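You operate a simulated robot arm through the tools that you are given. There is no shell and no other tool. Be economical: measure what you need, move in short steps, check, and stop when the job is done.

You are at the controls of a simulated robot arm. One attempt, no reset.

Task
Gauge the white and blue brackets; brush the thin one in its colour.
Fine: thin is under the film card's band; it stays put, the other goes in the green tray; probe and brush back. Set down upright: blue probe, green brush. A coat counts when it lies all over at full strength: go over it till it gets no stronger.
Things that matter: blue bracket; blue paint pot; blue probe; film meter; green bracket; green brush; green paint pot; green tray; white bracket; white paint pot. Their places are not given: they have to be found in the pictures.

The check looks at the end state, three seconds after you hand in, the way a careful person would. Anything else that was tipped, shoved, dropped, spilled or broken makes it a failure.

Robot
A 7-joint arm with a two-finger parallel gripper, fixed in place. Base frame: the origin is at the foot of the arm, x ahead of it, y to its left, z up; the work surface is at about z = 0. Readings come in mm, degrees, newtons and seconds.
With the tool pointing down near the work surface it reaches from about 240 to 620 mm from the base axis. Its first joint turns from -66.0 to 66.0 degrees. Payload 2.6 kg.
The TCP is the grasp point between the finger pads, 30 mm short of the fingertips. In the tool frame z runs along the fingers and y along their closing line. Largest opening 94 mm; finger width 28, thickness 10; the body of the gripper, 50 by 96 mm, starts 55 mm behind the TCP.
Orientation is that of the tool frame in the base frame, as a unit quaternion [x, y, z, w]. With the fingers straight down and closing along the base's y, the tool's x points along the base's -x, its y along +y and its z along -z.

Tools
- The arm moves only by the tool move_arm. Its argument "commands" is a list of rows, each a list of 7 numbers: the turn, a rotation vector about the base's x, y, z in degrees, then the shift along the base's x, y, z in mm, then the closure, from 0 (fully open) to 1 (shut). In form: [[ax, ay, az, x, y, z, fingers], ...]. A call has 1 to 12 rows; each row is the pose to reach, as a shift and turn from the pose commanded when the call began. Each row takes 0.2 s and may step no farther than 50 mm and 8.6 degrees from the row before; otherwise, or with a gripper value out of range, the whole call is refused. Where a pose cannot be reached the arm comes as near as it can. A force on the tool above 40 N (or 10 N above the force at the start of the call, whichever is more), or a blocked arm, ends the call early, and 0.2 s more pass. Each finger travels about 72 mm/s and halts on what it meets, pressing with about 31 N; the grip force reading is that of the motor and also rises with nothing between the fingers. The clock runs only during rows and for 0.2 s after the last one: add rows that repeat a pose to give the fingers time. The reply holds the time, the measured pose of the TCP, the force on the tool along the base axes, the opening and the grip force, in the units named above and with some noise, with the torque about the TCP (base axes, N m) and any sound that the robot's microphone picked up.
- Cameras (640 x 400 px; columns grow to the right, rows downward): "scene" is fixed at [-24.4, 432.9, 532.1]; the picture's right is [-1.00, 0.08, 0.00], its down [0.07, 0.85, -0.52] and it looks along [-0.04, -0.52, -0.85] (base axes); focal length 214 px, centre (320, 200). "wrist" rides on the gripper at [76, 14, -103] in the tool frame; the picture's right is [-0.18, 0.98, 0.00], its down [-0.75, -0.14, -0.64] and it looks along [-0.63, -0.12, 0.77] (tool axes); focal length 243 px, centre (320, 200).
- camera(camera): a new picture of that camera. It takes no simulated time.
- pixel_to_xyz(camera, pixels): for up to 12 pixels [column, row] of the newest picture of that camera ("zoom" is the newest enlarged one), the place [x, y, z] in the base frame of the surface seen there, good to about 3 mm. It takes no simulated time.
- zoom(camera, box): a new picture of the part [left, top, right, bottom] of that camera's present view, enlarged. It takes no simulated time.
- finish_job(): hands the job in; it is judged then, once.

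Work in short steps. Measure before you move; look again where a grasp or a placing could have gone wrong, and mend it. You have 80 turns and 46 pictures in all, those below and enlarged ones among them. Open the gripper and draw the arm clear of the work before you hand the job in, unless the task says otherwise; then end with one line.

The tools are called after "Call:" by a JSON object that holds its "method" and its "body". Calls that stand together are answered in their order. move_arm: Moves the arm, as the interface text tells. Its arguments: {"type":"object","properties":{"commands":{"type":"array","items":{"type":"array","items":{"type":"number"}}}},"required":["commands"]} The other tools are called the same way: camera (camera) takes a picture; pixel_to_xyz (camera, pixels) gives the place of the surface under pixels of a picture; zoom (camera, box) takes an enlarged picture of a part of a camera's view; finish_job () hands the job in.

At the start:

```text
time: 0.0
eef_pos: [286.7, 218.9, 415.5]
tool_rot: [0.0, 1.0, 0.0, 0.0]
ft_force: [0.1, -0.5, 0.1]
torque: [-0.03, 0.01, -0.01]
finger_gap: 93.9
grip_force: 0.0
```

scene: 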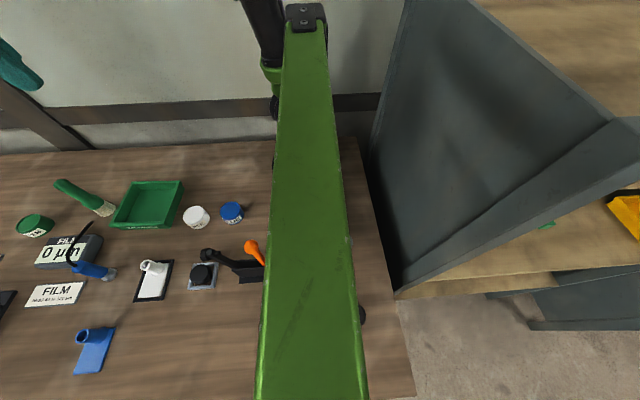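
wrist: 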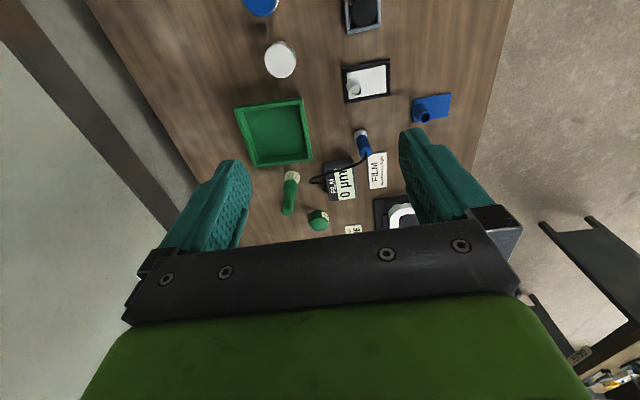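

I look closely at the left half of the scene, where the film meter, card, brackets and pots are.

Call:
{"method": "zoom", "body": {"camera": "scene", "box": [0, 160, 280, 390]}}

Call:
{"method": "zoom", "body": {"camera": "scene", "box": [0, 220, 120, 320]}}

Call:
{"method": "zoom", "body": {"camera": "wrist", "box": [220, 80, 460, 240]}}

```text
1.74 times, centred on (140, 275) of scene
```

zoom: 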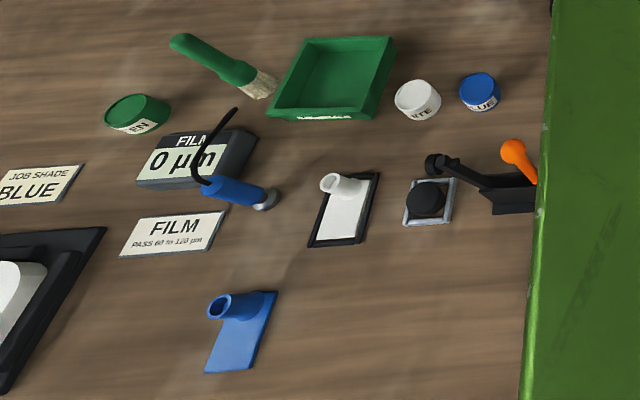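

```text
4.00 times, centred on (60, 270) of scene
```

zoom: 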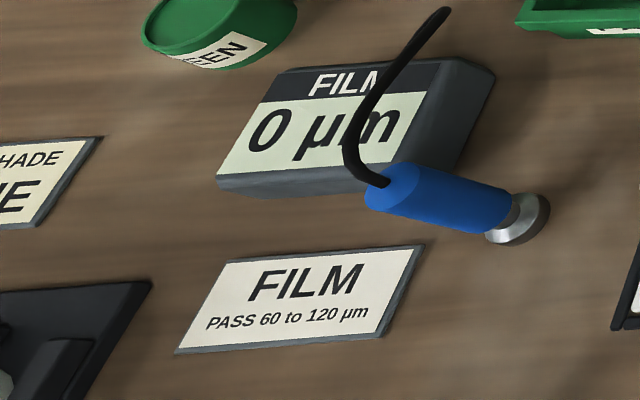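

```text
2.50 times, centred on (340, 160) of wrist
```

zoom: 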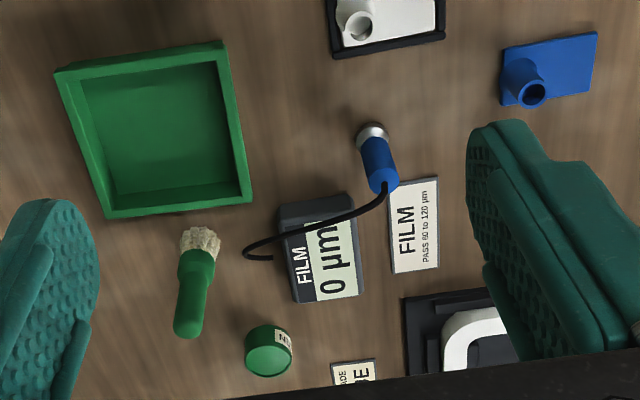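

Probe stands at (105,273) scene; the band is 60–120 µm. I measure the places of the parts in the scene picture and look again for the rest.

Call:
{"method": "pixel_to_xyz", "body": {"camera": "scene", "pixels": [[195, 213], [231, 209], [35, 222], [153, 265], [150, 290], [92, 360], [80, 336], [112, 275], [88, 269], [148, 207], [65, 188], [103, 209]]}}

Call:
{"method": "zoom", "body": {"camera": "scene", "box": [120, 190, 280, 310]}}

Call:
{"method": "pixel_to_xyz", "body": {"camera": "wrist", "pixels": [[260, 2], [280, 58], [318, 222], [362, 20], [365, 85], [432, 108], [361, 134], [366, 152], [400, 218], [291, 178], [287, 208], [354, 229]]}}

```text
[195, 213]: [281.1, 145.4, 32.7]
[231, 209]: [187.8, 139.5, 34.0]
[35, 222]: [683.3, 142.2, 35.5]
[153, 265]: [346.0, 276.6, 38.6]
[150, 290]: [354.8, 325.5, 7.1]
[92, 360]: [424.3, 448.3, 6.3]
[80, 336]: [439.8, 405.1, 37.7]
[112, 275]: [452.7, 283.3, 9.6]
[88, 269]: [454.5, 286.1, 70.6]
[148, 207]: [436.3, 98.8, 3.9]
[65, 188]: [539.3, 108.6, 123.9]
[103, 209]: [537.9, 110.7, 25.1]
```

```text
3.33 times, centred on (200, 250) of scene
```

zoom: 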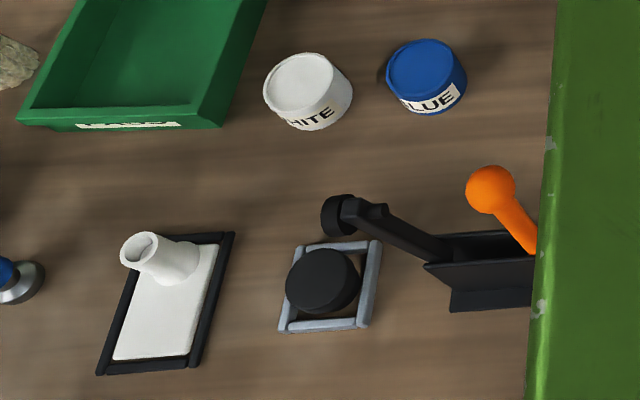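

```text
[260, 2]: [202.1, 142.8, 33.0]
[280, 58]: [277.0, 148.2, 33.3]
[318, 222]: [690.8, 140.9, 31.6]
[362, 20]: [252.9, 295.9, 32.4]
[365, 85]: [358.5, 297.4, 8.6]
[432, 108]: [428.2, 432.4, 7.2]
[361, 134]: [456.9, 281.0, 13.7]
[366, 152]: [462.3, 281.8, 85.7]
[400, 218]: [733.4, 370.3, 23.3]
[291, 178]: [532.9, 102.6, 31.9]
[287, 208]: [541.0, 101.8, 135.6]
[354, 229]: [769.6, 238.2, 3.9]
```

The probe stands upright at about (456, 281), top about 80 mm high. I turn the gripper 90° so the fingers close along x (clear of the cable that runs to −y) and go to above it.

Call:
{"method": "move_arm", "body": {"commands": [[0, 0, 7.5, 14, 5, -15, 0], [0, 0, 15, 28, 10, -30, 0], [0, 0, 22.5, 42, 15, -45, 0], [0, 0, 30, 56, 20, -60, 0], [0, 0, 37.5, 70, 26, -75, 0], [0, 0, 45, 85, 31, -95, 0], [0, 0, 52.5, 100, 36, -115, 0], [0, 0, 60, 115, 41, -135, 0], [0, 0, 67.5, 130, 47, -155, 0], [0, 0, 75, 145, 52, -175, 0], [0, 0, 82.5, 158, 57, -195, 0], [0, 0, 90, 169, 62, -215, 0]]}}

Call:
{"method": "camera", "body": {"camera": "wrist"}}

Call:
{"method": "camera", "body": {"camera": "scene"}}

```text
time: 2.6
eef_pos: [455.7, 281.0, 202.6]
tool_rot: [0.708, -0.706, 0.0, 0.0]
ft_force: [0.0, 0.3, 0.1]
torque: [0.01, -0.02, 0.04]
finger_gap: 94.4
grip_force: 0.1
```

```text
39 pictures are left
```

wrist: 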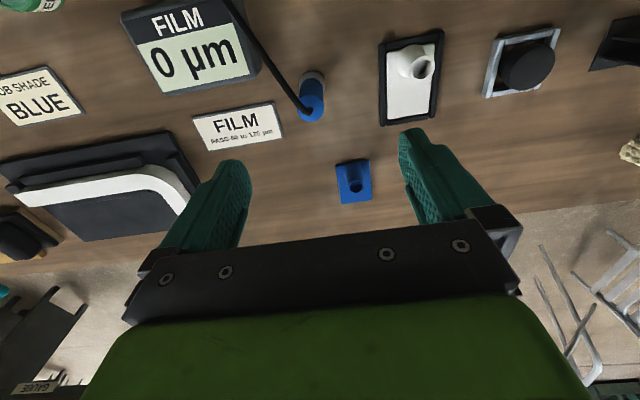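

```text
38 pictures are left
```

scene: 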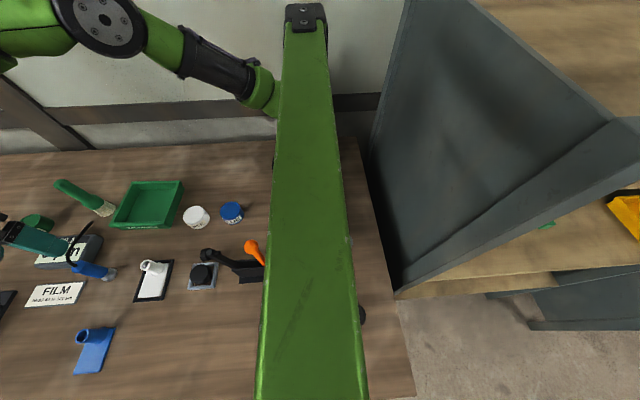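

The probe lies at (312,80–110) in the wrist view, blue top with the cable. I measure it and the brackets' corners before descending.

Call:
{"method": "pixel_to_xyz", "body": {"camera": "wrist", "pixels": [[311, 74], [312, 90], [300, 88], [324, 88], [314, 112], [412, 95], [393, 85], [428, 112], [352, 170], [340, 195], [370, 192], [427, 72]]}}

Call:
{"method": "zoom", "body": {"camera": "wrist", "box": [270, 50, 390, 210]}}

```text
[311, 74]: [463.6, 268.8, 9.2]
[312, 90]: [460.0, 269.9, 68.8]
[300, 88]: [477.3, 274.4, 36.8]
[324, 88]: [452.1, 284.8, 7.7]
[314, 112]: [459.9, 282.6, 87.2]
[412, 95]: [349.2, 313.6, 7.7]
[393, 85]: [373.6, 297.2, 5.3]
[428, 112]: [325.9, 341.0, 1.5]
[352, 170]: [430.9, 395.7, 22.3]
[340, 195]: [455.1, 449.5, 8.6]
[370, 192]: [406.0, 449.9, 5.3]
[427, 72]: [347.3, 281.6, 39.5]
```

```text
2.50 times, centred on (330, 130) of wrist
```

zoom: 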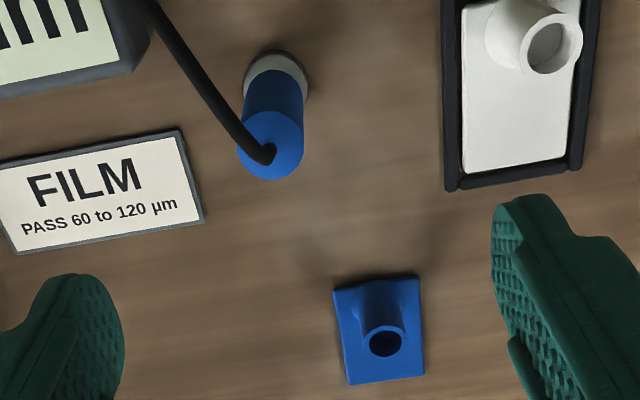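

Probe axis is about (461, 281), body 22 mm across. I come down to z≈52 and close on it.

Call:
{"method": "move_arm", "body": {"commands": [[0, 0, 0, 5, 0, -45, 0], [0, 0, 0, 5, 0, -90, 0], [0, 0, 0, 5, 0, -125, 0], [0, 0, 0, 5, 0, -149, 0], [0, 0, 0, 5, 0, -149, 0.5], [0, 0, 0, 5, 0, -149, 1], [0, 0, 0, 5, 0, -149, 1], [0, 0, 0, 5, 0, -149, 1]]}}

```text
time: 4.4
eef_pos: [460.1, 282.5, 53.9]
tool_rot: [-0.707, 0.707, 0.001, 0.0]
ft_force: [0.5, 0.1, 0.2]
torque: [0.0, -0.04, -0.01]
finger_gap: 23.3
grip_force: 30.9
```

Gripped (gap 23 mm). I lift 60 mm and carry it over the flat of the white bracket, (350, 317).

Call:
{"method": "move_arm", "body": {"commands": [[0, 0, 0, 0, 0, 35, 1], [0, 0, 0, 0, 0, 65, 1], [0, 0, 0, -40, 12, 65, 1], [0, 0, 0, -80, 24, 65, 1], [0, 0, 0, -111, 36, 65, 1], [0, 0, 0, -111, 36, 65, 1]]}}

Call:
{"method": "camera", "body": {"camera": "wrist"}}

Call:
{"method": "zoom", "body": {"camera": "scene", "box": [0, 200, 240, 350]}}

```text
time: 5.8
eef_pos: [348.4, 317.0, 118.4]
tool_rot: [-0.707, 0.707, 0.0, 0.0]
ft_force: [-0.1, 0.6, -1.2]
torque: [0.0, 0.0, 0.01]
finger_gap: 23.3
grip_force: 30.8
```

```text
36 pictures are left
```

wrist: 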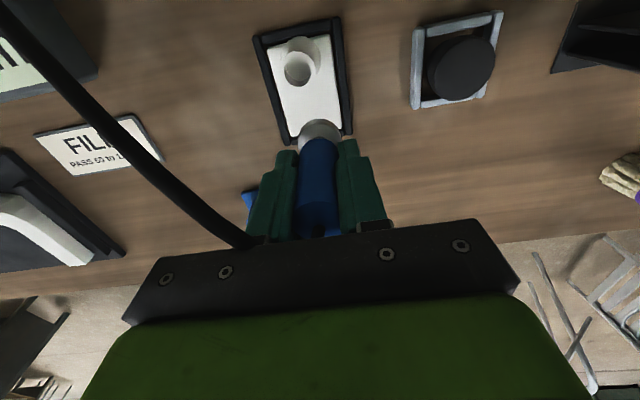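

```text
2.67 times, centred on (120, 275) of scene
```

zoom: 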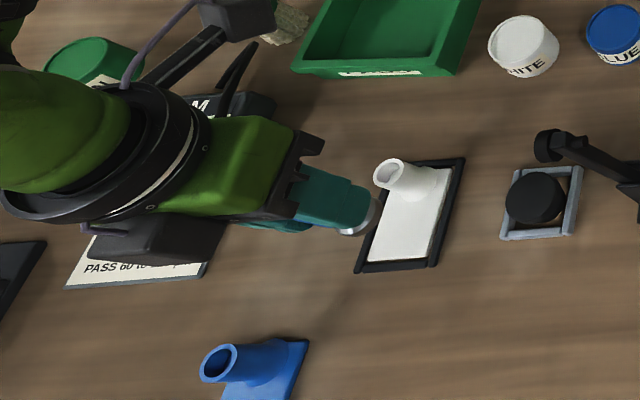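

The foot hangs over the white plate (wrist picture (320,130)). I check plate coordinates once before pressing.

Call:
{"method": "pixel_to_xyz", "body": {"camera": "wrist", "pixels": [[292, 130], [340, 105], [283, 105], [310, 100], [299, 70], [300, 46], [330, 36], [268, 50], [320, 127]]}}

```text
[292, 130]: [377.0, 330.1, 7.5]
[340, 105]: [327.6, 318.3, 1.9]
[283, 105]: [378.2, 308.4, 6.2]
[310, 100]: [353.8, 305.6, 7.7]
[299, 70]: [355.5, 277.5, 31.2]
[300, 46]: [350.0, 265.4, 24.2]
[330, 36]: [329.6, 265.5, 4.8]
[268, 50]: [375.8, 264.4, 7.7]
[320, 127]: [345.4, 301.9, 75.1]
```

Plate spans x 329–375, y 255–335; I am well placed. I lower until light contact.

Call:
{"method": "move_arm", "body": {"commands": [[0, 0, 0, 2, -2, -40, 1], [0, 0, 0, 2, -2, -52, 1], [0, 0, 0, 2, -2, -55, 1], [0, 0, 0, 2, -2, -57, 1], [0, 0, 0, 2, -2, -58, 1], [0, 0, 0, 2, -2, -58, 1]]}}

Call:
{"method": "zoom", "body": {"camera": "scene", "box": [0, 200, 240, 350]}}

Call:
{"method": "camera", "body": {"camera": "wrist"}}

```text
time: 7.2
eef_pos: [351.3, 316.1, 60.3]
tool_rot: [0.708, -0.707, 0.0, -0.001]
ft_force: [-7.5, -9.0, 23.8]
torque: [-0.57, 0.42, -0.01]
finger_gap: 23.5
grip_force: 30.5
```

```text
2.67 times, centred on (120, 275) of scene
```

zoom: 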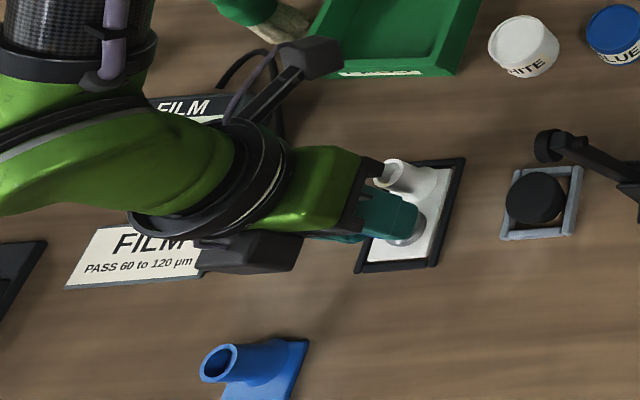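

```text
33 pictures are left
```

wrist: 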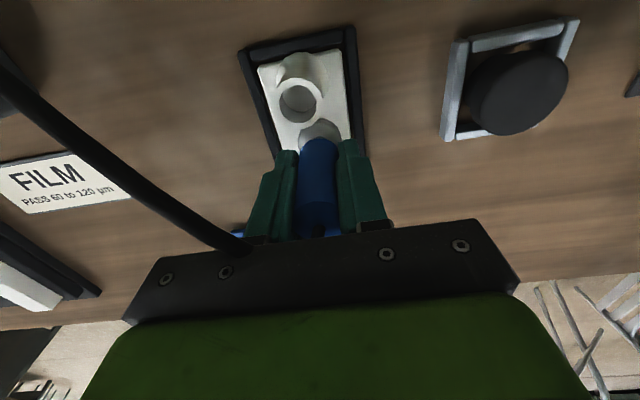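

Contact made at 24 N, but the arm hides the display in both views. I lift 90 mm straight up and back to see whether the reading is held.

Call:
{"method": "move_arm", "body": {"commands": [[0, 0, 0, 0, 0, 40, 1], [0, 0, 0, 0, 0, 80, 1], [0, 0, 0, 40, 0, 110, 1], [0, 0, 0, 80, -10, 130, 1]]}}

Call:
{"method": "camera", "body": {"camera": "wrist"}}

```text
time: 8.2
eef_pos: [431.2, 303.5, 189.4]
tool_rot: [0.707, -0.707, -0.001, 0.001]
ft_force: [-1.7, 0.2, -1.2]
torque: [-0.02, 0.0, -0.02]
finger_gap: 23.4
grip_force: 30.8
```

```text
32 pictures are left
```

wrist: 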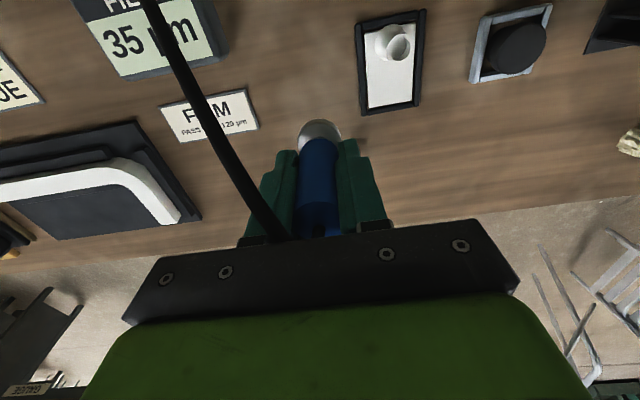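

The reading is held; it shows "35" with the cable crossing. I zoom to make sure no digit is hidden.

Call:
{"method": "zoom", "body": {"camera": "wrist", "box": [70, 0, 230, 100]}}

```text
4.00 times, centred on (150, 50) of wrist
```

zoom: 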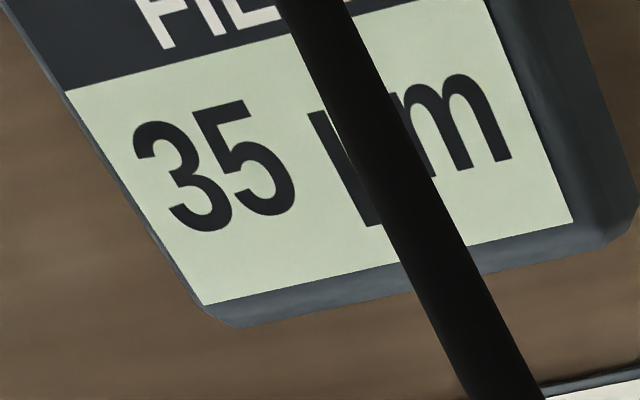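

White reads 35 µm: under the band (thin). I now carry the probe over the blue bracket's flat, (425, 437).

Call:
{"method": "move_arm", "body": {"commands": [[0, 0, 0, -2, 40, 0, 1], [0, 0, 0, -4, 80, -20, 1], [0, 0, 0, -6, 110, -45, 1], [0, 0, 0, -6, 132, -70, 1], [0, 0, 0, -6, 132, -70, 1]]}}

Call:
{"method": "camera", "body": {"camera": "wrist"}}

```text
time: 9.4
eef_pos: [424.4, 437.9, 117.7]
tool_rot: [0.707, -0.707, -0.001, 0.0]
ft_force: [0.7, -0.2, -1.2]
torque: [0.0, 0.01, -0.01]
finger_gap: 23.5
grip_force: 31.3
```

```text
30 pictures are left
```

wrist: 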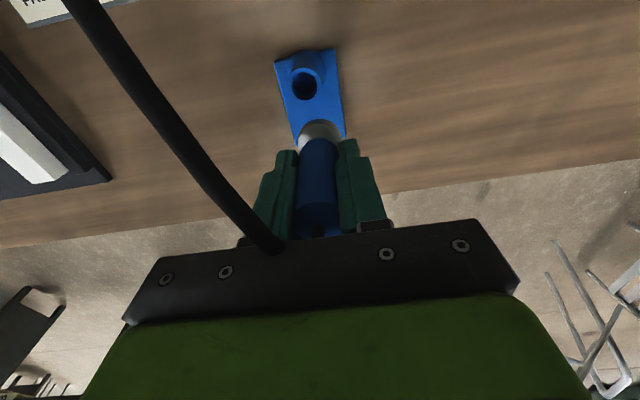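

The plate is at (275–345, 50–140); I check its edges and stub before pressing.

Call:
{"method": "pixel_to_xyz", "body": {"camera": "wrist", "pixels": [[296, 128], [342, 122], [310, 112], [305, 85], [277, 63], [334, 51], [305, 72]]}}

```text
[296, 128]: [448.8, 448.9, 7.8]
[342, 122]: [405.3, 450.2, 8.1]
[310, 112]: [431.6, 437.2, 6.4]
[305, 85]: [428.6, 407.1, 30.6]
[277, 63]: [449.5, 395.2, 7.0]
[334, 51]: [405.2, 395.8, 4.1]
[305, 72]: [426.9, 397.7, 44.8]
```

Good: flat centre about (428, 439). I lower gently.

Call:
{"method": "move_arm", "body": {"commands": [[0, 0, 0, 3, 0, -40, 1], [0, 0, 0, 3, 0, -51, 1], [0, 0, 0, 3, 0, -53, 1], [0, 0, 0, 3, 0, -54, 1], [0, 0, 0, 3, 0, -55, 1]]}}

```text
time: 10.6
eef_pos: [430.0, 437.5, 63.9]
tool_rot: [0.708, -0.707, 0.001, 0.001]
ft_force: [0.0, -0.2, -0.1]
torque: [0.0, -0.01, 0.0]
finger_gap: 23.7
grip_force: 30.9
```

No clear contact yet; I go down in 1 mm steps.

Call:
{"method": "move_arm", "body": {"commands": [[0, 0, 0, 0, 0, -1, 1], [0, 0, 0, 0, 0, -2, 1], [0, 0, 0, 0, 0, -2.7, 1], [0, 0, 0, 0, 0, -2.7, 1]]}}

Call:
{"method": "camera", "body": {"camera": "scene"}}

```text
time: 11.6
eef_pos: [427.9, 437.4, 61.5]
tool_rot: [0.708, -0.707, 0.0, -0.001]
ft_force: [-0.7, 0.3, -0.9]
torque: [0.0, 0.0, 0.01]
finger_gap: 23.5
grip_force: 31.6
```

```text
29 pictures are left
```

scene: 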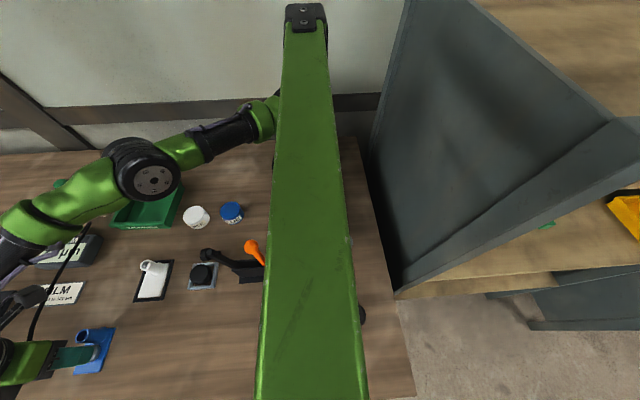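

Still free (white touched at about 60.5). Two more millimetres in small steps.

Call:
{"method": "move_arm", "body": {"commands": [[0, 0, 0, 0, 0, -0.7, 1], [0, 0, 0, 0, 0, -1.4, 1], [0, 0, 0, 0, 0, -2, 1], [0, 0, 0, 0, 0, -2, 1]]}}

```text
time: 12.6
eef_pos: [429.2, 438.0, 59.2]
tool_rot: [0.707, -0.707, 0.0, 0.001]
ft_force: [-0.9, -2.1, 4.0]
torque: [-0.09, 0.05, -0.03]
finger_gap: 23.3
grip_force: 31.1
```

Light contact (4 N). A little more pressure, then I lift and view the display.

Call:
{"method": "move_arm", "body": {"commands": [[0, 0, 0, 0, 0, -0.6, 1], [0, 0, 0, 0, 0, -0.6, 1], [0, 0, 0, 0, 0, -0.6, 1]]}}

Call:
{"method": "move_arm", "body": {"commands": [[0, 0, 0, 0, 0, 20, 1], [0, 0, 0, 0, 0, 60, 1], [0, 0, 0, 0, -40, 95, 1], [0, 0, 0, 0, -85, 115, 1], [0, 0, 0, 0, -130, 130, 1]]}}

Call:
{"method": "camera", "body": {"camera": "wrist"}}

```text
time: 13.4
eef_pos: [428.0, 438.7, 59.0]
tool_rot: [0.708, -0.707, 0.0, -0.001]
ft_force: [-1.4, -1.1, 8.7]
torque: [-0.04, 0.07, 0.04]
finger_gap: 23.6
grip_force: 30.9
```

```text
refused: row 3 steps farther than a row can; nothing moved
```

```text
28 pictures are left
```

wrist: 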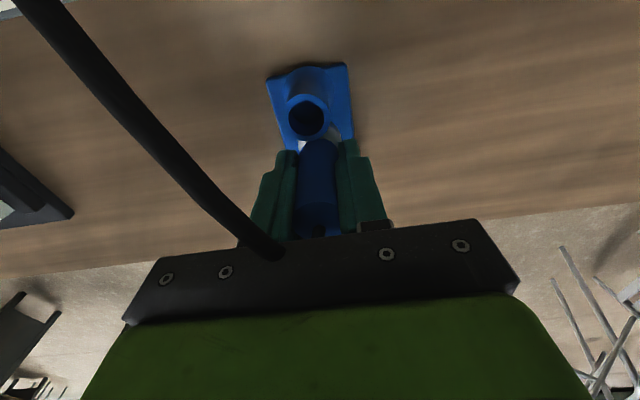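

8.7 N of contact on the blue plate. Now I lift with legal steps and view the display.

Call:
{"method": "move_arm", "body": {"commands": [[0, 0, 0, 0, 0, 20, 1], [0, 0, 0, 0, 0, 60, 1], [0, 0, 0, 0, -30, 90, 1], [0, 0, 0, 0, -70, 110, 1], [0, 0, 0, 4, -105, 130, 1], [0, 0, 0, 8, -135, 130, 1]]}}

Call:
{"method": "zoom", "body": {"camera": "wrist", "box": [0, 0, 480, 240]}}

```text
time: 14.8
eef_pos: [439.1, 303.3, 189.8]
tool_rot: [0.708, -0.707, -0.001, 0.001]
ft_force: [-0.1, -1.2, -1.1]
torque: [0.04, 0.0, -0.02]
finger_gap: 23.3
grip_force: 31.2
```

```text
1.33 times, centred on (240, 120) of wrist
```

zoom: 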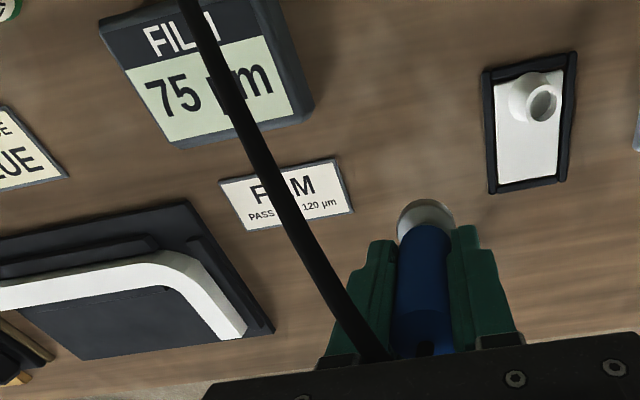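

Blue reads 75 µm: within the band, so it goes in the tray and white gets the brush. I put the probe back upright at (461, 281).

Call:
{"method": "move_arm", "body": {"commands": [[0, 0, 0, 12, -10, -30, 1], [0, 0, 0, 24, -21, -70, 1], [0, 0, 0, 24, -21, -110, 1], [0, 0, 0, 24, -21, -130, 1], [0, 0, 0, 24, -21, -135, 1], [0, 0, 0, 24, -21, -136.5, 1], [0, 0, 0, 24, -21, -136.5, 1]]}}

```text
time: 16.4
eef_pos: [460.9, 281.1, 53.4]
tool_rot: [0.708, -0.707, 0.0, 0.0]
ft_force: [-4.2, -2.7, 9.5]
torque: [-0.12, 0.22, -0.01]
finger_gap: 23.0
grip_force: 30.7
```

It stands on the table (9.5 N). I open and rise.

Call:
{"method": "move_arm", "body": {"commands": [[0, 0, 0, 0, 0, 0, 0.8], [0, 0, 0, 0, 0, 0, 0.4], [0, 0, 0, 0, 0, 0, 0], [0, 0, 0, 0, 0, 0, 0], [0, 0, 0, 0, 0, 45, 0], [0, 0, 0, 0, 0, 90, 0], [0, 0, 0, 0, 0, 138, 0]]}}

Call:
{"method": "camera", "body": {"camera": "wrist"}}

```text
time: 18.0
eef_pos: [458.3, 283.5, 190.1]
tool_rot: [0.707, -0.707, -0.001, 0.001]
ft_force: [0.1, -0.5, -1.2]
torque: [-0.03, 0.0, -0.02]
finger_gap: 93.8
grip_force: 0.2
```

```text
26 pictures are left
```

wrist: 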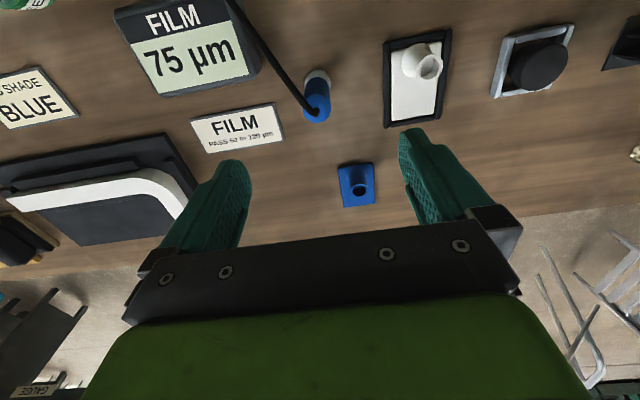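

Probe stands as before. I take a fresh scene picture to measure the tray and check the blue bracket's stub.

Call:
{"method": "zoom", "body": {"camera": "scene", "box": [40, 160, 240, 285]}}

Call:
{"method": "pixel_to_xyz", "body": {"camera": "zoom", "pixels": [[245, 205], [385, 208], [300, 85], [430, 75], [345, 150], [310, 185], [370, 190], [320, 105], [420, 100], [225, 212], [455, 68], [290, 72]]}}

Call:
{"method": "pixel_to_xyz", "body": {"camera": "wrist", "pixels": [[342, 205], [373, 202], [358, 188], [357, 175], [341, 168], [372, 164], [360, 200]]}}

```text
3.20 times, centred on (140, 222) of scene
```

zoom: 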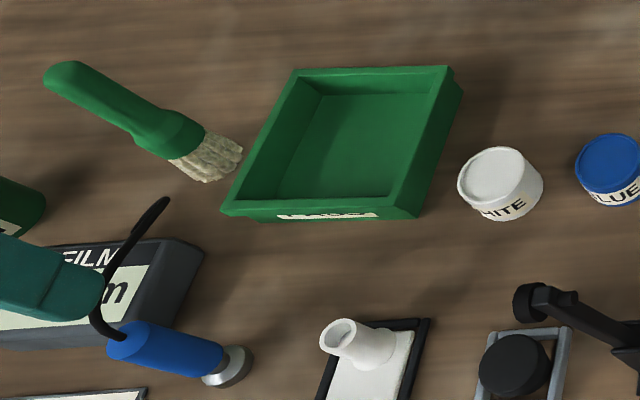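

```text
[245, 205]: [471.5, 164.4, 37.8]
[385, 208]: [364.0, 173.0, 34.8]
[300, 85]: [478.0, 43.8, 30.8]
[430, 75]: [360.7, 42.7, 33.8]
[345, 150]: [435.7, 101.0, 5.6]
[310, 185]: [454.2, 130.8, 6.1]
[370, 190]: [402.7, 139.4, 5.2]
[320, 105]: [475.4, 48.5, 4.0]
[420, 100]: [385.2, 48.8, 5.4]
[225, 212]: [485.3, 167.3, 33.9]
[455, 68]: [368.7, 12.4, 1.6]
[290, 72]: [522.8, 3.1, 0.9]
```

```text
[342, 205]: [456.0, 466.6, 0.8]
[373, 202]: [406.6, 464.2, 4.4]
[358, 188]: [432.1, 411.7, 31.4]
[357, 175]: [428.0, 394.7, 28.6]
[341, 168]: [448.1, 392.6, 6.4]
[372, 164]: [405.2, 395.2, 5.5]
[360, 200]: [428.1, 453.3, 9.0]
```

Tray inside is about x 368–478, y 45–160, floor z≈5. I go over the blue stub (428, 402), fingers closing across it along x, and grip it low.

Call:
{"method": "move_arm", "body": {"commands": [[0, 0, 0, -11, 40, 0, 0], [0, 0, 0, -22, 80, 0, 0], [0, 0, 0, -33, 121, -20, 0], [0, 0, 0, -33, 121, -65, 0], [0, 0, 0, -33, 121, -110, 0], [0, 0, 0, -33, 121, -149, 0], [0, 0, 0, -33, 121, -149, 0.5], [0, 0, 0, -33, 121, -149, 1], [0, 0, 0, -33, 121, -149, 1], [0, 0, 0, -33, 121, -149, 1]]}}

Call:
{"method": "camera", "body": {"camera": "wrist"}}

```text
time: 20.2
eef_pos: [430.5, 403.6, 37.6]
tool_rot: [0.707, -0.707, 0.0, 0.0]
ft_force: [-0.3, -0.4, 0.1]
torque: [-0.04, 0.03, 0.0]
finger_gap: 22.4
grip_force: 30.3
```

```text
24 pictures are left
```

wrist: 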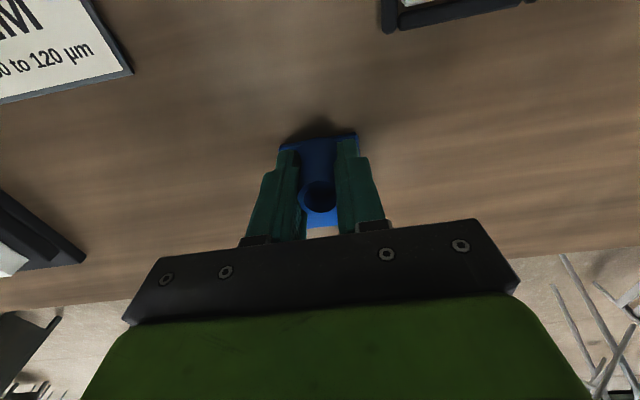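

Stub gripped (22 mm). I lift 180 mm.

Call:
{"method": "move_arm", "body": {"commands": [[0, 0, 0, 0, 0, 40, 1], [0, 0, 0, 0, 0, 85, 1], [0, 0, 0, 0, 0, 130, 1], [0, 0, 0, 0, 0, 170, 1], [0, 0, 0, -15, -40, 180, 1], [0, 0, 0, -27, -85, 180, 1], [0, 0, 0, -27, -130, 180, 1], [0, 0, 0, -27, -175, 180, 1], [0, 0, 0, -27, -220, 180, 1], [0, 0, 0, -20, -265, 180, 1], [0, 0, 0, -7, -300, 180, 1], [0, 0, 0, -7, -320, 180, 1]]}}

Call:
{"method": "camera", "body": {"camera": "wrist"}}

Call:
{"method": "camera", "body": {"camera": "scene"}}

```text
time: 22.8
eef_pos: [419.0, 82.9, 219.5]
tool_rot: [0.708, -0.706, 0.0, 0.0]
ft_force: [-0.4, -0.1, -1.4]
torque: [-0.01, 0.01, 0.01]
finger_gap: 22.4
grip_force: 31.5
```

```text
23 pictures are left
```

wrist: 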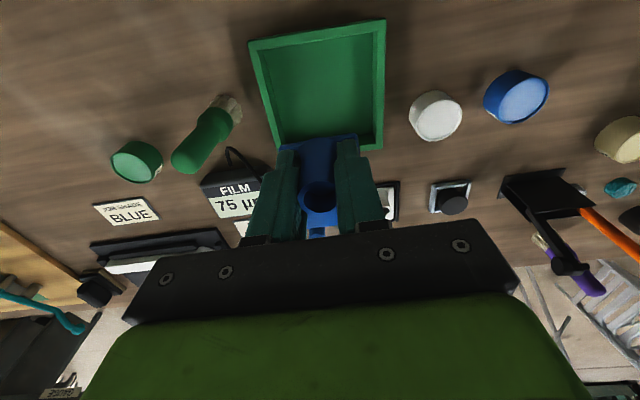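

```text
22 pictures are left
```

scene: 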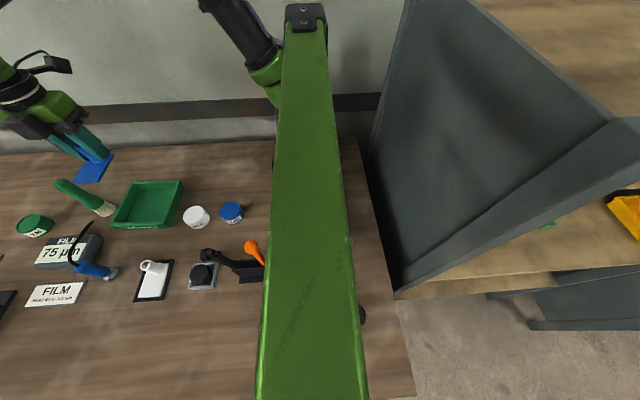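

Bracket hangs level. I verify the tray's inner corners in this wrist view.

Call:
{"method": "pixel_to_xyz", "body": {"camera": "wrist", "pixels": [[255, 48], [379, 25], [278, 145], [378, 145], [270, 60], [370, 45], [222, 105], [203, 140], [436, 115], [340, 90]]}}

```text
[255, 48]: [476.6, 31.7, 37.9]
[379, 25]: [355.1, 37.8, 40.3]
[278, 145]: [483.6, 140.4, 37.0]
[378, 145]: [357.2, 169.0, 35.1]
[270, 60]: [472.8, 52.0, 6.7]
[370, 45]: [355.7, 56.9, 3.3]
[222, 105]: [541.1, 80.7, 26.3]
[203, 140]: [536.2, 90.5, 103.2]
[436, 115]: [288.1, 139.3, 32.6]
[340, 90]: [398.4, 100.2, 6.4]
```

Tray centre about (418, 102); bracket centre would be there. I lower it in.

Call:
{"method": "move_arm", "body": {"commands": [[0, 0, 0, -1, -1, -45, 1], [0, 0, 0, -1, -1, -90, 1], [0, 0, 0, -1, -1, -130, 1], [0, 0, 0, -1, -1, -160, 1], [0, 0, 0, -1, -1, -170, 1], [0, 0, 0, -1, -1, -174, 1], [0, 0, 0, -1, -1, -174, 1]]}}

```text
time: 24.4
eef_pos: [419.4, 80.8, 45.5]
tool_rot: [-0.707, 0.707, 0.0, 0.0]
ft_force: [0.2, -0.3, -0.7]
torque: [-0.05, -0.01, -0.03]
finger_gap: 22.2
grip_force: 30.8
```

No contact yet; a few more small steps down.

Call:
{"method": "move_arm", "body": {"commands": [[0, 0, 0, 0, 0, -1, 1], [0, 0, 0, 0, 0, -2, 1], [0, 0, 0, 0, 0, -2, 1]]}}

```text
time: 25.2
eef_pos: [419.1, 83.0, 44.2]
tool_rot: [0.708, -0.707, 0.0, -0.001]
ft_force: [-0.8, 0.4, -0.5]
torque: [-0.04, 0.01, 0.01]
finger_gap: 22.3
grip_force: 31.3
```

Call:
{"method": "move_arm", "body": {"commands": [[0, 0, 0, 0, 0, -0.8, 1], [0, 0, 0, 0, 0, -1.5, 1], [0, 0, 0, 0, 0, -1.5, 1]]}}

```text
time: 26.0
eef_pos: [419.4, 82.0, 42.7]
tool_rot: [0.708, -0.707, -0.001, 0.0]
ft_force: [0.0, -0.3, -1.0]
torque: [-0.02, -0.01, 0.02]
finger_gap: 22.2
grip_force: 30.9
```

Still free (now about 2.5 mm over the pick-up height); another 1.5 mm.

Call:
{"method": "move_arm", "body": {"commands": [[0, 0, 0, 0, 0, -0.8, 1], [0, 0, 0, 0, 0, -1.4, 1], [0, 0, 0, 0, 0, -1.4, 1]]}}

```text
time: 26.8
eef_pos: [419.7, 82.2, 41.1]
tool_rot: [0.707, -0.707, 0.0, 0.0]
ft_force: [-0.5, -0.6, -1.8]
torque: [0.01, 0.04, 0.0]
finger_gap: 22.2
grip_force: 31.1
```

No contact at the same height as on the table; I look before going on.

Call:
{"method": "camera", "body": {"camera": "wrist"}}

Call:
{"method": "zoom", "body": {"camera": "scene", "box": [40, 140, 240, 265]}}

```text
21 pictures are left
```

wrist: 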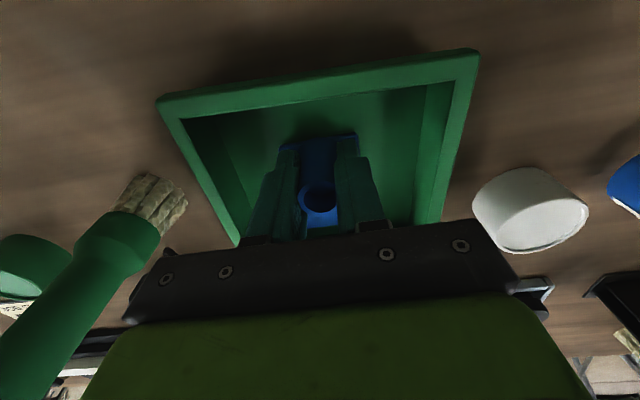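

```text
3.20 times, centred on (140, 202) of scene
```

zoom: 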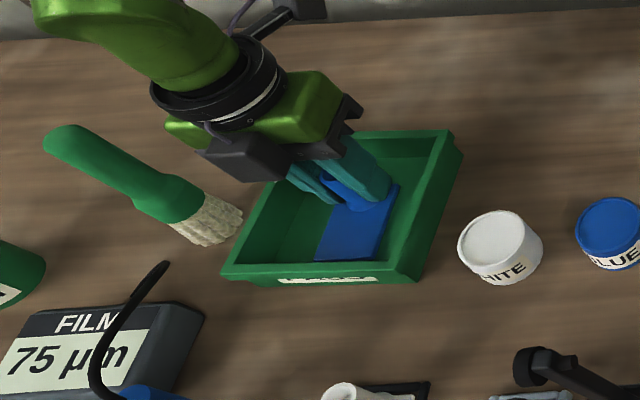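

It sits inside the tray, about touching. I lower 2 mm more in small steps, watching the force.

Call:
{"method": "move_arm", "body": {"commands": [[0, 0, 0, 0, 0, -1, 1], [0, 0, 0, 0, 0, -2, 1], [0, 0, 0, 0, 0, -2, 1]]}}

```text
time: 27.6
eef_pos: [421.0, 82.7, 40.5]
tool_rot: [0.707, -0.707, 0.001, -0.001]
ft_force: [-6.5, -1.7, 24.8]
torque: [0.06, 0.22, 0.01]
finger_gap: 22.5
grip_force: 31.1
```

Resting on the tray floor. I open to about 50 mm only (tray walls), rise, and go above the brush near (539, 100).

Call:
{"method": "move_arm", "body": {"commands": [[0, 0, 0, 0, 0, 0.5, 0.7], [0, 0, 0, 0, 0, 0.5, 0.5], [0, 0, 0, 0, 0, 0.5, 0.5], [0, 0, 0, 0, 0, 40, 0.5], [0, 0, 0, 0, 0, 85, 0.5], [0, 0, 0, 0, 0, 130, 0], [0, 0, 0, 0, 0, 175, 0], [0, 0, 0, 40, 6, 175, 0], [0, 0, 0, 80, 12, 175, 0], [0, 0, 0, 119, 19, 175, 0], [0, 0, 0, 119, 19, 175, 0]]}}

Call:
{"method": "camera", "body": {"camera": "wrist"}}

Call:
{"method": "zoom", "body": {"camera": "scene", "box": [0, 140, 240, 290]}}

```text
time: 30.0
eef_pos: [539.6, 100.3, 213.8]
tool_rot: [0.708, -0.706, 0.0, 0.001]
ft_force: [-0.3, 0.3, 0.8]
torque: [0.01, -0.01, 0.0]
finger_gap: 93.9
grip_force: 0.0
```

```text
19 pictures are left
```

wrist: 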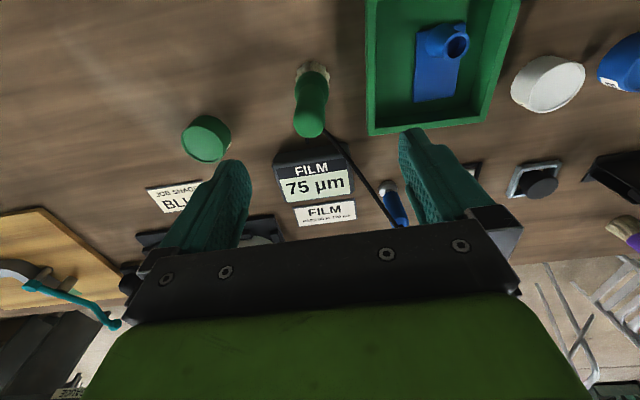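

```text
2.67 times, centred on (120, 215) of scene
```

zoom: 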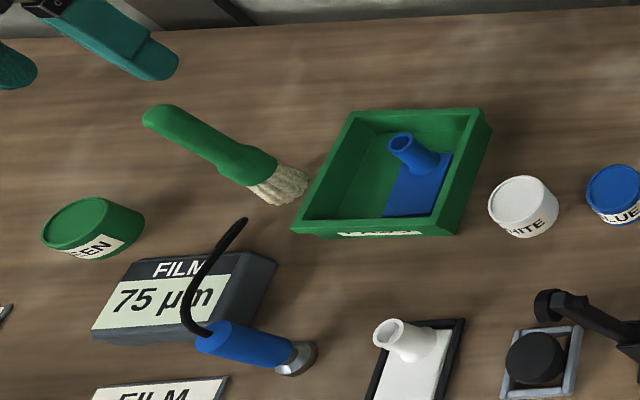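

Blue bracket lies flat in the tray. I measure the brush's handle (310,125)/(313,75) and the white pot (547,82).

Call:
{"method": "pixel_to_xyz", "body": {"camera": "wrist", "pixels": [[310, 128], [297, 105], [328, 105], [311, 90], [299, 72], [328, 72], [312, 64], [550, 82], [516, 90], [584, 76], [553, 58], [548, 107]]}}

Call:
{"method": "pixel_to_xyz", "body": {"camera": "zoom", "pixels": [[160, 115], [205, 145], [245, 165], [275, 185], [523, 200], [500, 205], [545, 190], [265, 195], [300, 170]]}}

```text
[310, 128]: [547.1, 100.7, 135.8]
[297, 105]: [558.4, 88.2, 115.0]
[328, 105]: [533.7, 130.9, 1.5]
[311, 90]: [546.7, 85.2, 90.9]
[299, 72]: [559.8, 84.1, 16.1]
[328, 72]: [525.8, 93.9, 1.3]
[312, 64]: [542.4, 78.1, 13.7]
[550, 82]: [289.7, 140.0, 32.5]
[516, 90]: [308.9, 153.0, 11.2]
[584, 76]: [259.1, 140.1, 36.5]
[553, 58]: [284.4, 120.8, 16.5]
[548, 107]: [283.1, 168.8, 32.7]
```

```text
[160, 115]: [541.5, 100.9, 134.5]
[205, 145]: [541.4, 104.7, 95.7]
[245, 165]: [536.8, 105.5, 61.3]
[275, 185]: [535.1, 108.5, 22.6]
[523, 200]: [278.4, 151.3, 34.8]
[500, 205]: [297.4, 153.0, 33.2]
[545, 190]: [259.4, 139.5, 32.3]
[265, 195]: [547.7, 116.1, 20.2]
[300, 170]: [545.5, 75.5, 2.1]
```

Brush axis is about (543, 97), top 135. I come down to z≈90 and grip the handle.

Call:
{"method": "move_arm", "body": {"commands": [[0, 0, 0, 4, -3, -30, 0], [0, 0, 0, 4, -3, -70, 0], [0, 0, 0, 4, -3, -105, 0], [0, 0, 0, 4, -3, -125, 0], [0, 0, 0, 4, -3, -125, 0.5], [0, 0, 0, 4, -3, -125, 1], [0, 0, 0, 4, -3, -125, 1], [0, 0, 0, 4, -3, -125, 1]]}}

```text
time: 31.8
eef_pos: [542.4, 98.0, 89.1]
tool_rot: [-0.707, 0.707, -0.001, 0.0]
ft_force: [-0.3, 0.0, 0.2]
torque: [0.0, 0.0, 0.02]
finger_gap: 25.6
grip_force: 31.3
```

Handle gripped (25.6 mm). I lift 90 mm and carry it over the white pot.

Call:
{"method": "move_arm", "body": {"commands": [[0, 0, 0, 0, 0, 45, 1], [0, 0, 0, 0, 0, 90, 1], [0, 0, 0, -45, 8, 90, 1], [0, 0, 0, -90, 16, 90, 1], [0, 0, 0, -135, 24, 90, 1], [0, 0, 0, -180, 32, 90, 1], [0, 0, 0, -225, 42, 90, 1], [0, 0, 0, -259, 48, 90, 1], [0, 0, 0, -259, 48, 90, 1]]}}

Call:
{"method": "camera", "body": {"camera": "wrist"}}

Call:
{"method": "zoom", "body": {"camera": "scene", "box": [120, 140, 280, 240]}}

```text
time: 33.8
eef_pos: [283.3, 145.5, 177.3]
tool_rot: [0.708, -0.706, 0.001, 0.0]
ft_force: [0.2, 0.3, -0.5]
torque: [-0.02, 0.01, 0.0]
finger_gap: 25.4
grip_force: 30.5
```

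```text
17 pictures are left
```

wrist: 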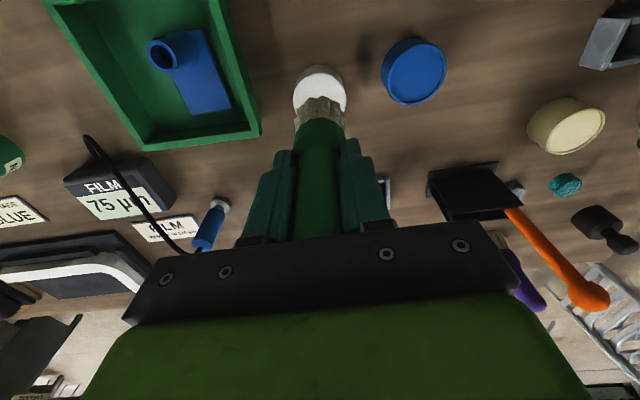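

```text
4.00 times, centred on (200, 190) of scene
```

zoom: 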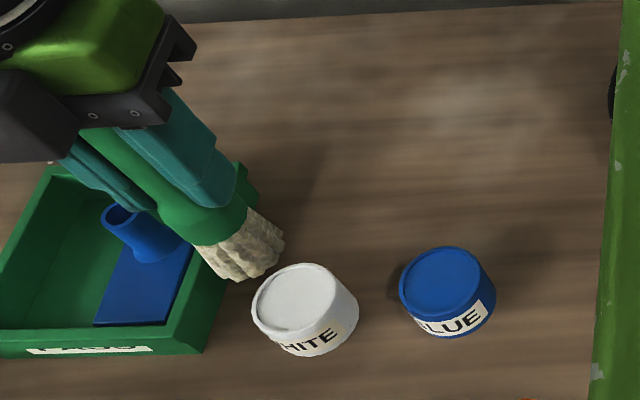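

I check the pot's rim points to centre the dip.

Call:
{"method": "pixel_to_xyz", "body": {"camera": "zoom", "pixels": [[257, 305], [338, 288], [312, 267], [282, 328], [297, 297]]}}

Call:
{"method": "pixel_to_xyz", "body": {"camera": "wrist", "pixels": [[297, 92], [344, 92], [320, 78], [320, 90]]}}

```text
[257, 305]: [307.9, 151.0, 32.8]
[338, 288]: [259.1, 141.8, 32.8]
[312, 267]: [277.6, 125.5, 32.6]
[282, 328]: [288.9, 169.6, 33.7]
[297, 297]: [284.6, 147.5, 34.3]
```

```text
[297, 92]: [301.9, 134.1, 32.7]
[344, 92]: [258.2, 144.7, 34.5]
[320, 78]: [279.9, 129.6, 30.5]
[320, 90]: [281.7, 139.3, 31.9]
```

Pot centre (283.5, 147). I lower the bristles slowly into the paint, watching force.

Call:
{"method": "move_arm", "body": {"commands": [[0, 0, 0, 0, 2, -30, 1], [0, 0, 0, 0, 2, -52, 1], [0, 0, 0, 0, 2, -58, 1], [0, 0, 0, 0, 2, -61, 1], [0, 0, 0, 0, 2, -64, 1], [0, 0, 0, 0, 2, -64, 1]]}}

Call:
{"method": "camera", "body": {"camera": "wrist"}}

```text
time: 34.9
eef_pos: [284.7, 149.5, 120.5]
tool_rot: [-0.707, 0.707, -0.001, 0.003]
ft_force: [-2.3, -1.2, 6.7]
torque: [-0.09, 0.17, 0.02]
finger_gap: 25.5
grip_force: 31.1
stopped in row 5: the force on the tool passed its limit at 48 N (the readings are from after the stop); the commanded pose is now the measured one
```

```text
15 pictures are left
```

wrist: 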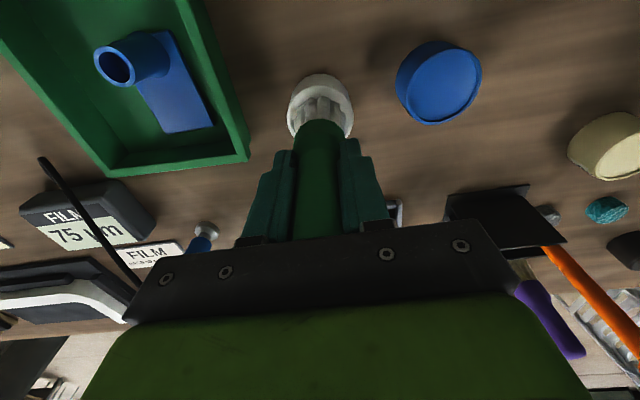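

The bristles are white with paint; the surface held at z≈31 (tip is ~89.5 mm below the TCP). I lift and carry to above the white plate's flat, (352, 315).

Call:
{"method": "move_arm", "body": {"commands": [[0, 0, 0, 0, 0, 40, 1], [0, 0, 0, 0, 0, 80, 1], [0, 0, 0, 17, 42, 80, 1], [0, 0, 0, 34, 84, 80, 1], [0, 0, 0, 50, 125, 80, 1], [0, 0, 0, 67, 165, 80, 1], [0, 0, 0, 67, 165, 40, 1], [0, 0, 0, 67, 165, 0, 1], [0, 0, 0, 67, 165, -10, 1], [0, 0, 0, 67, 165, -10, 1]]}}

Call:
{"method": "camera", "body": {"camera": "wrist"}}

```text
time: 37.1
eef_pos: [351.0, 313.0, 108.1]
tool_rot: [-0.707, 0.707, 0.0, 0.002]
ft_force: [0.0, 0.2, -0.8]
torque: [-0.02, 0.0, 0.01]
finger_gap: 25.7
grip_force: 30.7
```

```text
14 pictures are left
```

wrist: 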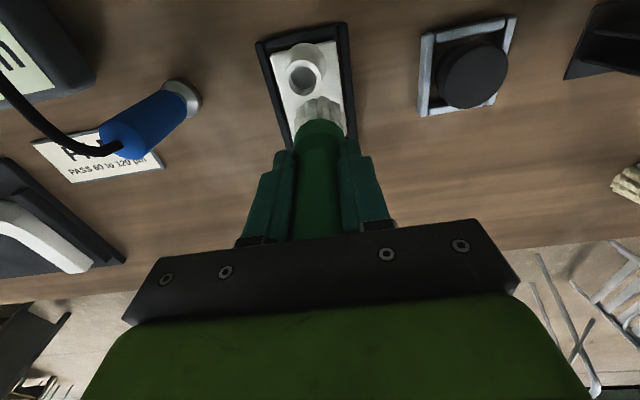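

Brush hangs over the flat. I lower to touch in small steps.

Call:
{"method": "move_arm", "body": {"commands": [[0, 0, 0, 0, 2, -8, 1], [0, 0, 0, 0, 2, -11, 1], [0, 0, 0, 0, 2, -12.5, 1], [0, 0, 0, 0, 2, -13.5, 1]]}}

```text
time: 38.1
eef_pos: [351.4, 316.8, 97.1]
tool_rot: [-0.707, 0.707, 0.0, 0.001]
ft_force: [-0.3, 0.1, -1.1]
torque: [-0.03, 0.04, 0.0]
finger_gap: 25.5
grip_force: 30.7
```

Call:
{"method": "move_arm", "body": {"commands": [[0, 0, 0, 0, 0, -0.7, 1], [0, 0, 0, 0, 0, -1.4, 1], [0, 0, 0, 0, 0, -2, 1], [0, 0, 0, 0, 0, -2, 1]]}}

```text
time: 39.1
eef_pos: [352.5, 316.8, 93.9]
tool_rot: [-0.707, 0.707, -0.001, 0.001]
ft_force: [0.0, 0.7, -1.3]
torque: [0.01, -0.03, 0.01]
finger_gap: 25.3
grip_force: 31.6
```

Still no contact reading; further down in small steps.

Call:
{"method": "move_arm", "body": {"commands": [[0, 0, 0, 0, 0, -0.7, 1], [0, 0, 0, 0, 0, -1.4, 1], [0, 0, 0, 0, 0, -2, 1], [0, 0, 0, 0, 0, -2, 1]]}}

Call:
{"method": "zoom", "body": {"camera": "scene", "box": [100, 230, 220, 310]}}

```text
time: 40.1
eef_pos: [351.6, 315.7, 92.7]
tool_rot: [-0.707, 0.707, 0.0, 0.002]
ft_force: [0.8, -1.1, 4.3]
torque: [-0.07, 0.06, 0.02]
finger_gap: 25.4
grip_force: 31.3
```

```text
5.00 times, centred on (160, 270) of scene
```

zoom: 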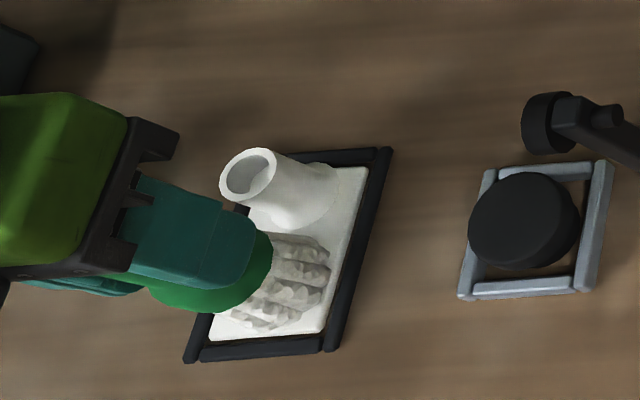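

Contact (4 N); the bristles cover a good part of the flat. I make strokes over the flat, x ±11 and y ±8.

Call:
{"method": "move_arm", "body": {"commands": [[0, 0, 0, 5, 0, 0, 1], [0, 0, 0, 11, 0, 0, 1], [0, 0, 0, 11, 6, 0, 1], [0, 0, 0, 4, 6, 0, 1], [0, 0, 0, -4, 6, 0, 1], [0, 0, 0, -11, 6, 0, 1], [0, 0, 0, -11, 0, 0, 1], [0, 0, 0, -11, -6, 0, 1], [0, 0, 0, -4, -6, 0, 1], [0, 0, 0, 4, -6, 0, 1], [0, 0, 0, 11, -6, 0, 1], [0, 0, 0, 11, 0, 0, 1]]}}

```text
time: 42.7
eef_pos: [362.8, 315.1, 91.8]
tool_rot: [0.707, -0.707, 0.001, -0.002]
ft_force: [-0.4, -0.2, 0.9]
torque: [0.02, 0.02, 0.04]
finger_gap: 25.5
grip_force: 30.8
```

I lift and shift aside to look at the coat.

Call:
{"method": "move_arm", "body": {"commands": [[0, 0, 0, 0, 0, 40, 1], [0, 0, 0, 30, 10, 70, 1], [0, 0, 0, 60, 20, 90, 1]]}}

Call:
{"method": "zoom", "body": {"camera": "scene", "box": [110, 240, 190, 310]}}

```text
time: 43.5
eef_pos: [421.2, 337.6, 180.9]
tool_rot: [0.708, -0.707, 0.0, -0.001]
ft_force: [0.3, 0.6, -1.4]
torque: [0.0, 0.0, -0.02]
finger_gap: 25.3
grip_force: 31.6
```

```text
5.71 times, centred on (150, 275) of scene
```

zoom: 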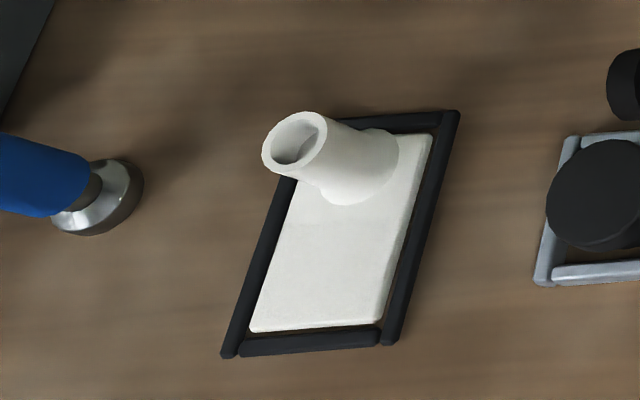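

A faint boundary shows at rows 208–225: the flat below is coated, the part around the stub is not. I measure those points.

Call:
{"method": "pixel_to_xyz", "body": {"camera": "zoom", "pixels": [[305, 212], [400, 224], [345, 204], [395, 165], [428, 137], [412, 140], [285, 130], [300, 200], [325, 120], [300, 115], [455, 115], [310, 180]]}}

Call:
{"method": "zoom", "body": {"camera": "wrist", "box": [340, 0, 500, 120]}}

```text
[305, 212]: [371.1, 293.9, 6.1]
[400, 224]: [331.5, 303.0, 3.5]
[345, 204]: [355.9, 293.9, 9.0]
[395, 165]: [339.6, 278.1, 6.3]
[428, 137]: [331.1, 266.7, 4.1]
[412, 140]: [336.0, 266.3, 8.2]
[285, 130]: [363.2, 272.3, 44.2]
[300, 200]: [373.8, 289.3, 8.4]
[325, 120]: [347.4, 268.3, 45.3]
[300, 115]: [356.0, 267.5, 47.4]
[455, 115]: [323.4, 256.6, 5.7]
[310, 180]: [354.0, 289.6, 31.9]
```

```text
3.33 times, centred on (420, 60) of wrist
```

zoom: 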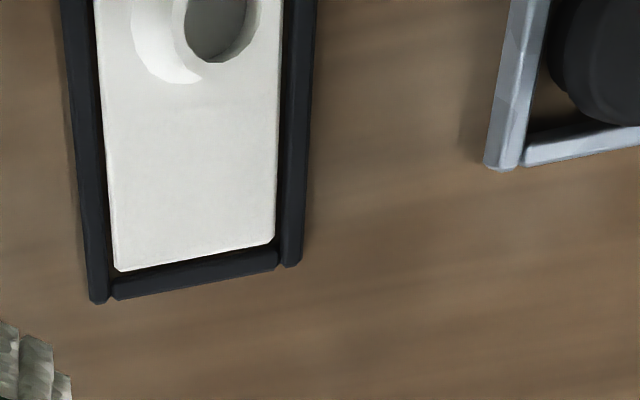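

The stub is upright, centre about (351, 279), radius 13; the strips beside and behind it are still uncoated. I fetch more white paint first.

Call:
{"method": "move_arm", "body": {"commands": [[0, 0, 0, -28, -38, 0, 1], [0, 0, 0, -56, -76, 0, 1], [0, 0, 0, -84, -114, 0, 1], [0, 0, 0, -112, -152, 0, 1], [0, 0, 0, -139, -189.5, 0, 1], [0, 0, 0, -139, -189.5, -30, 1], [0, 0, 0, -139, -189.5, -55, 1], [0, 0, 0, -139, -189.5, -60, 1], [0, 0, 0, -139, -189.5, -62, 1], [0, 0, 0, -139, -189.5, -62.7, 1], [0, 0, 0, -139, -189.5, -62.7, 1]]}}

```text
time: 45.9
eef_pos: [282.6, 145.9, 119.3]
tool_rot: [-0.706, 0.708, -0.001, 0.003]
ft_force: [-2.4, -1.5, 6.4]
torque: [-0.06, 0.3, 0.05]
finger_gap: 25.5
grip_force: 30.9
```

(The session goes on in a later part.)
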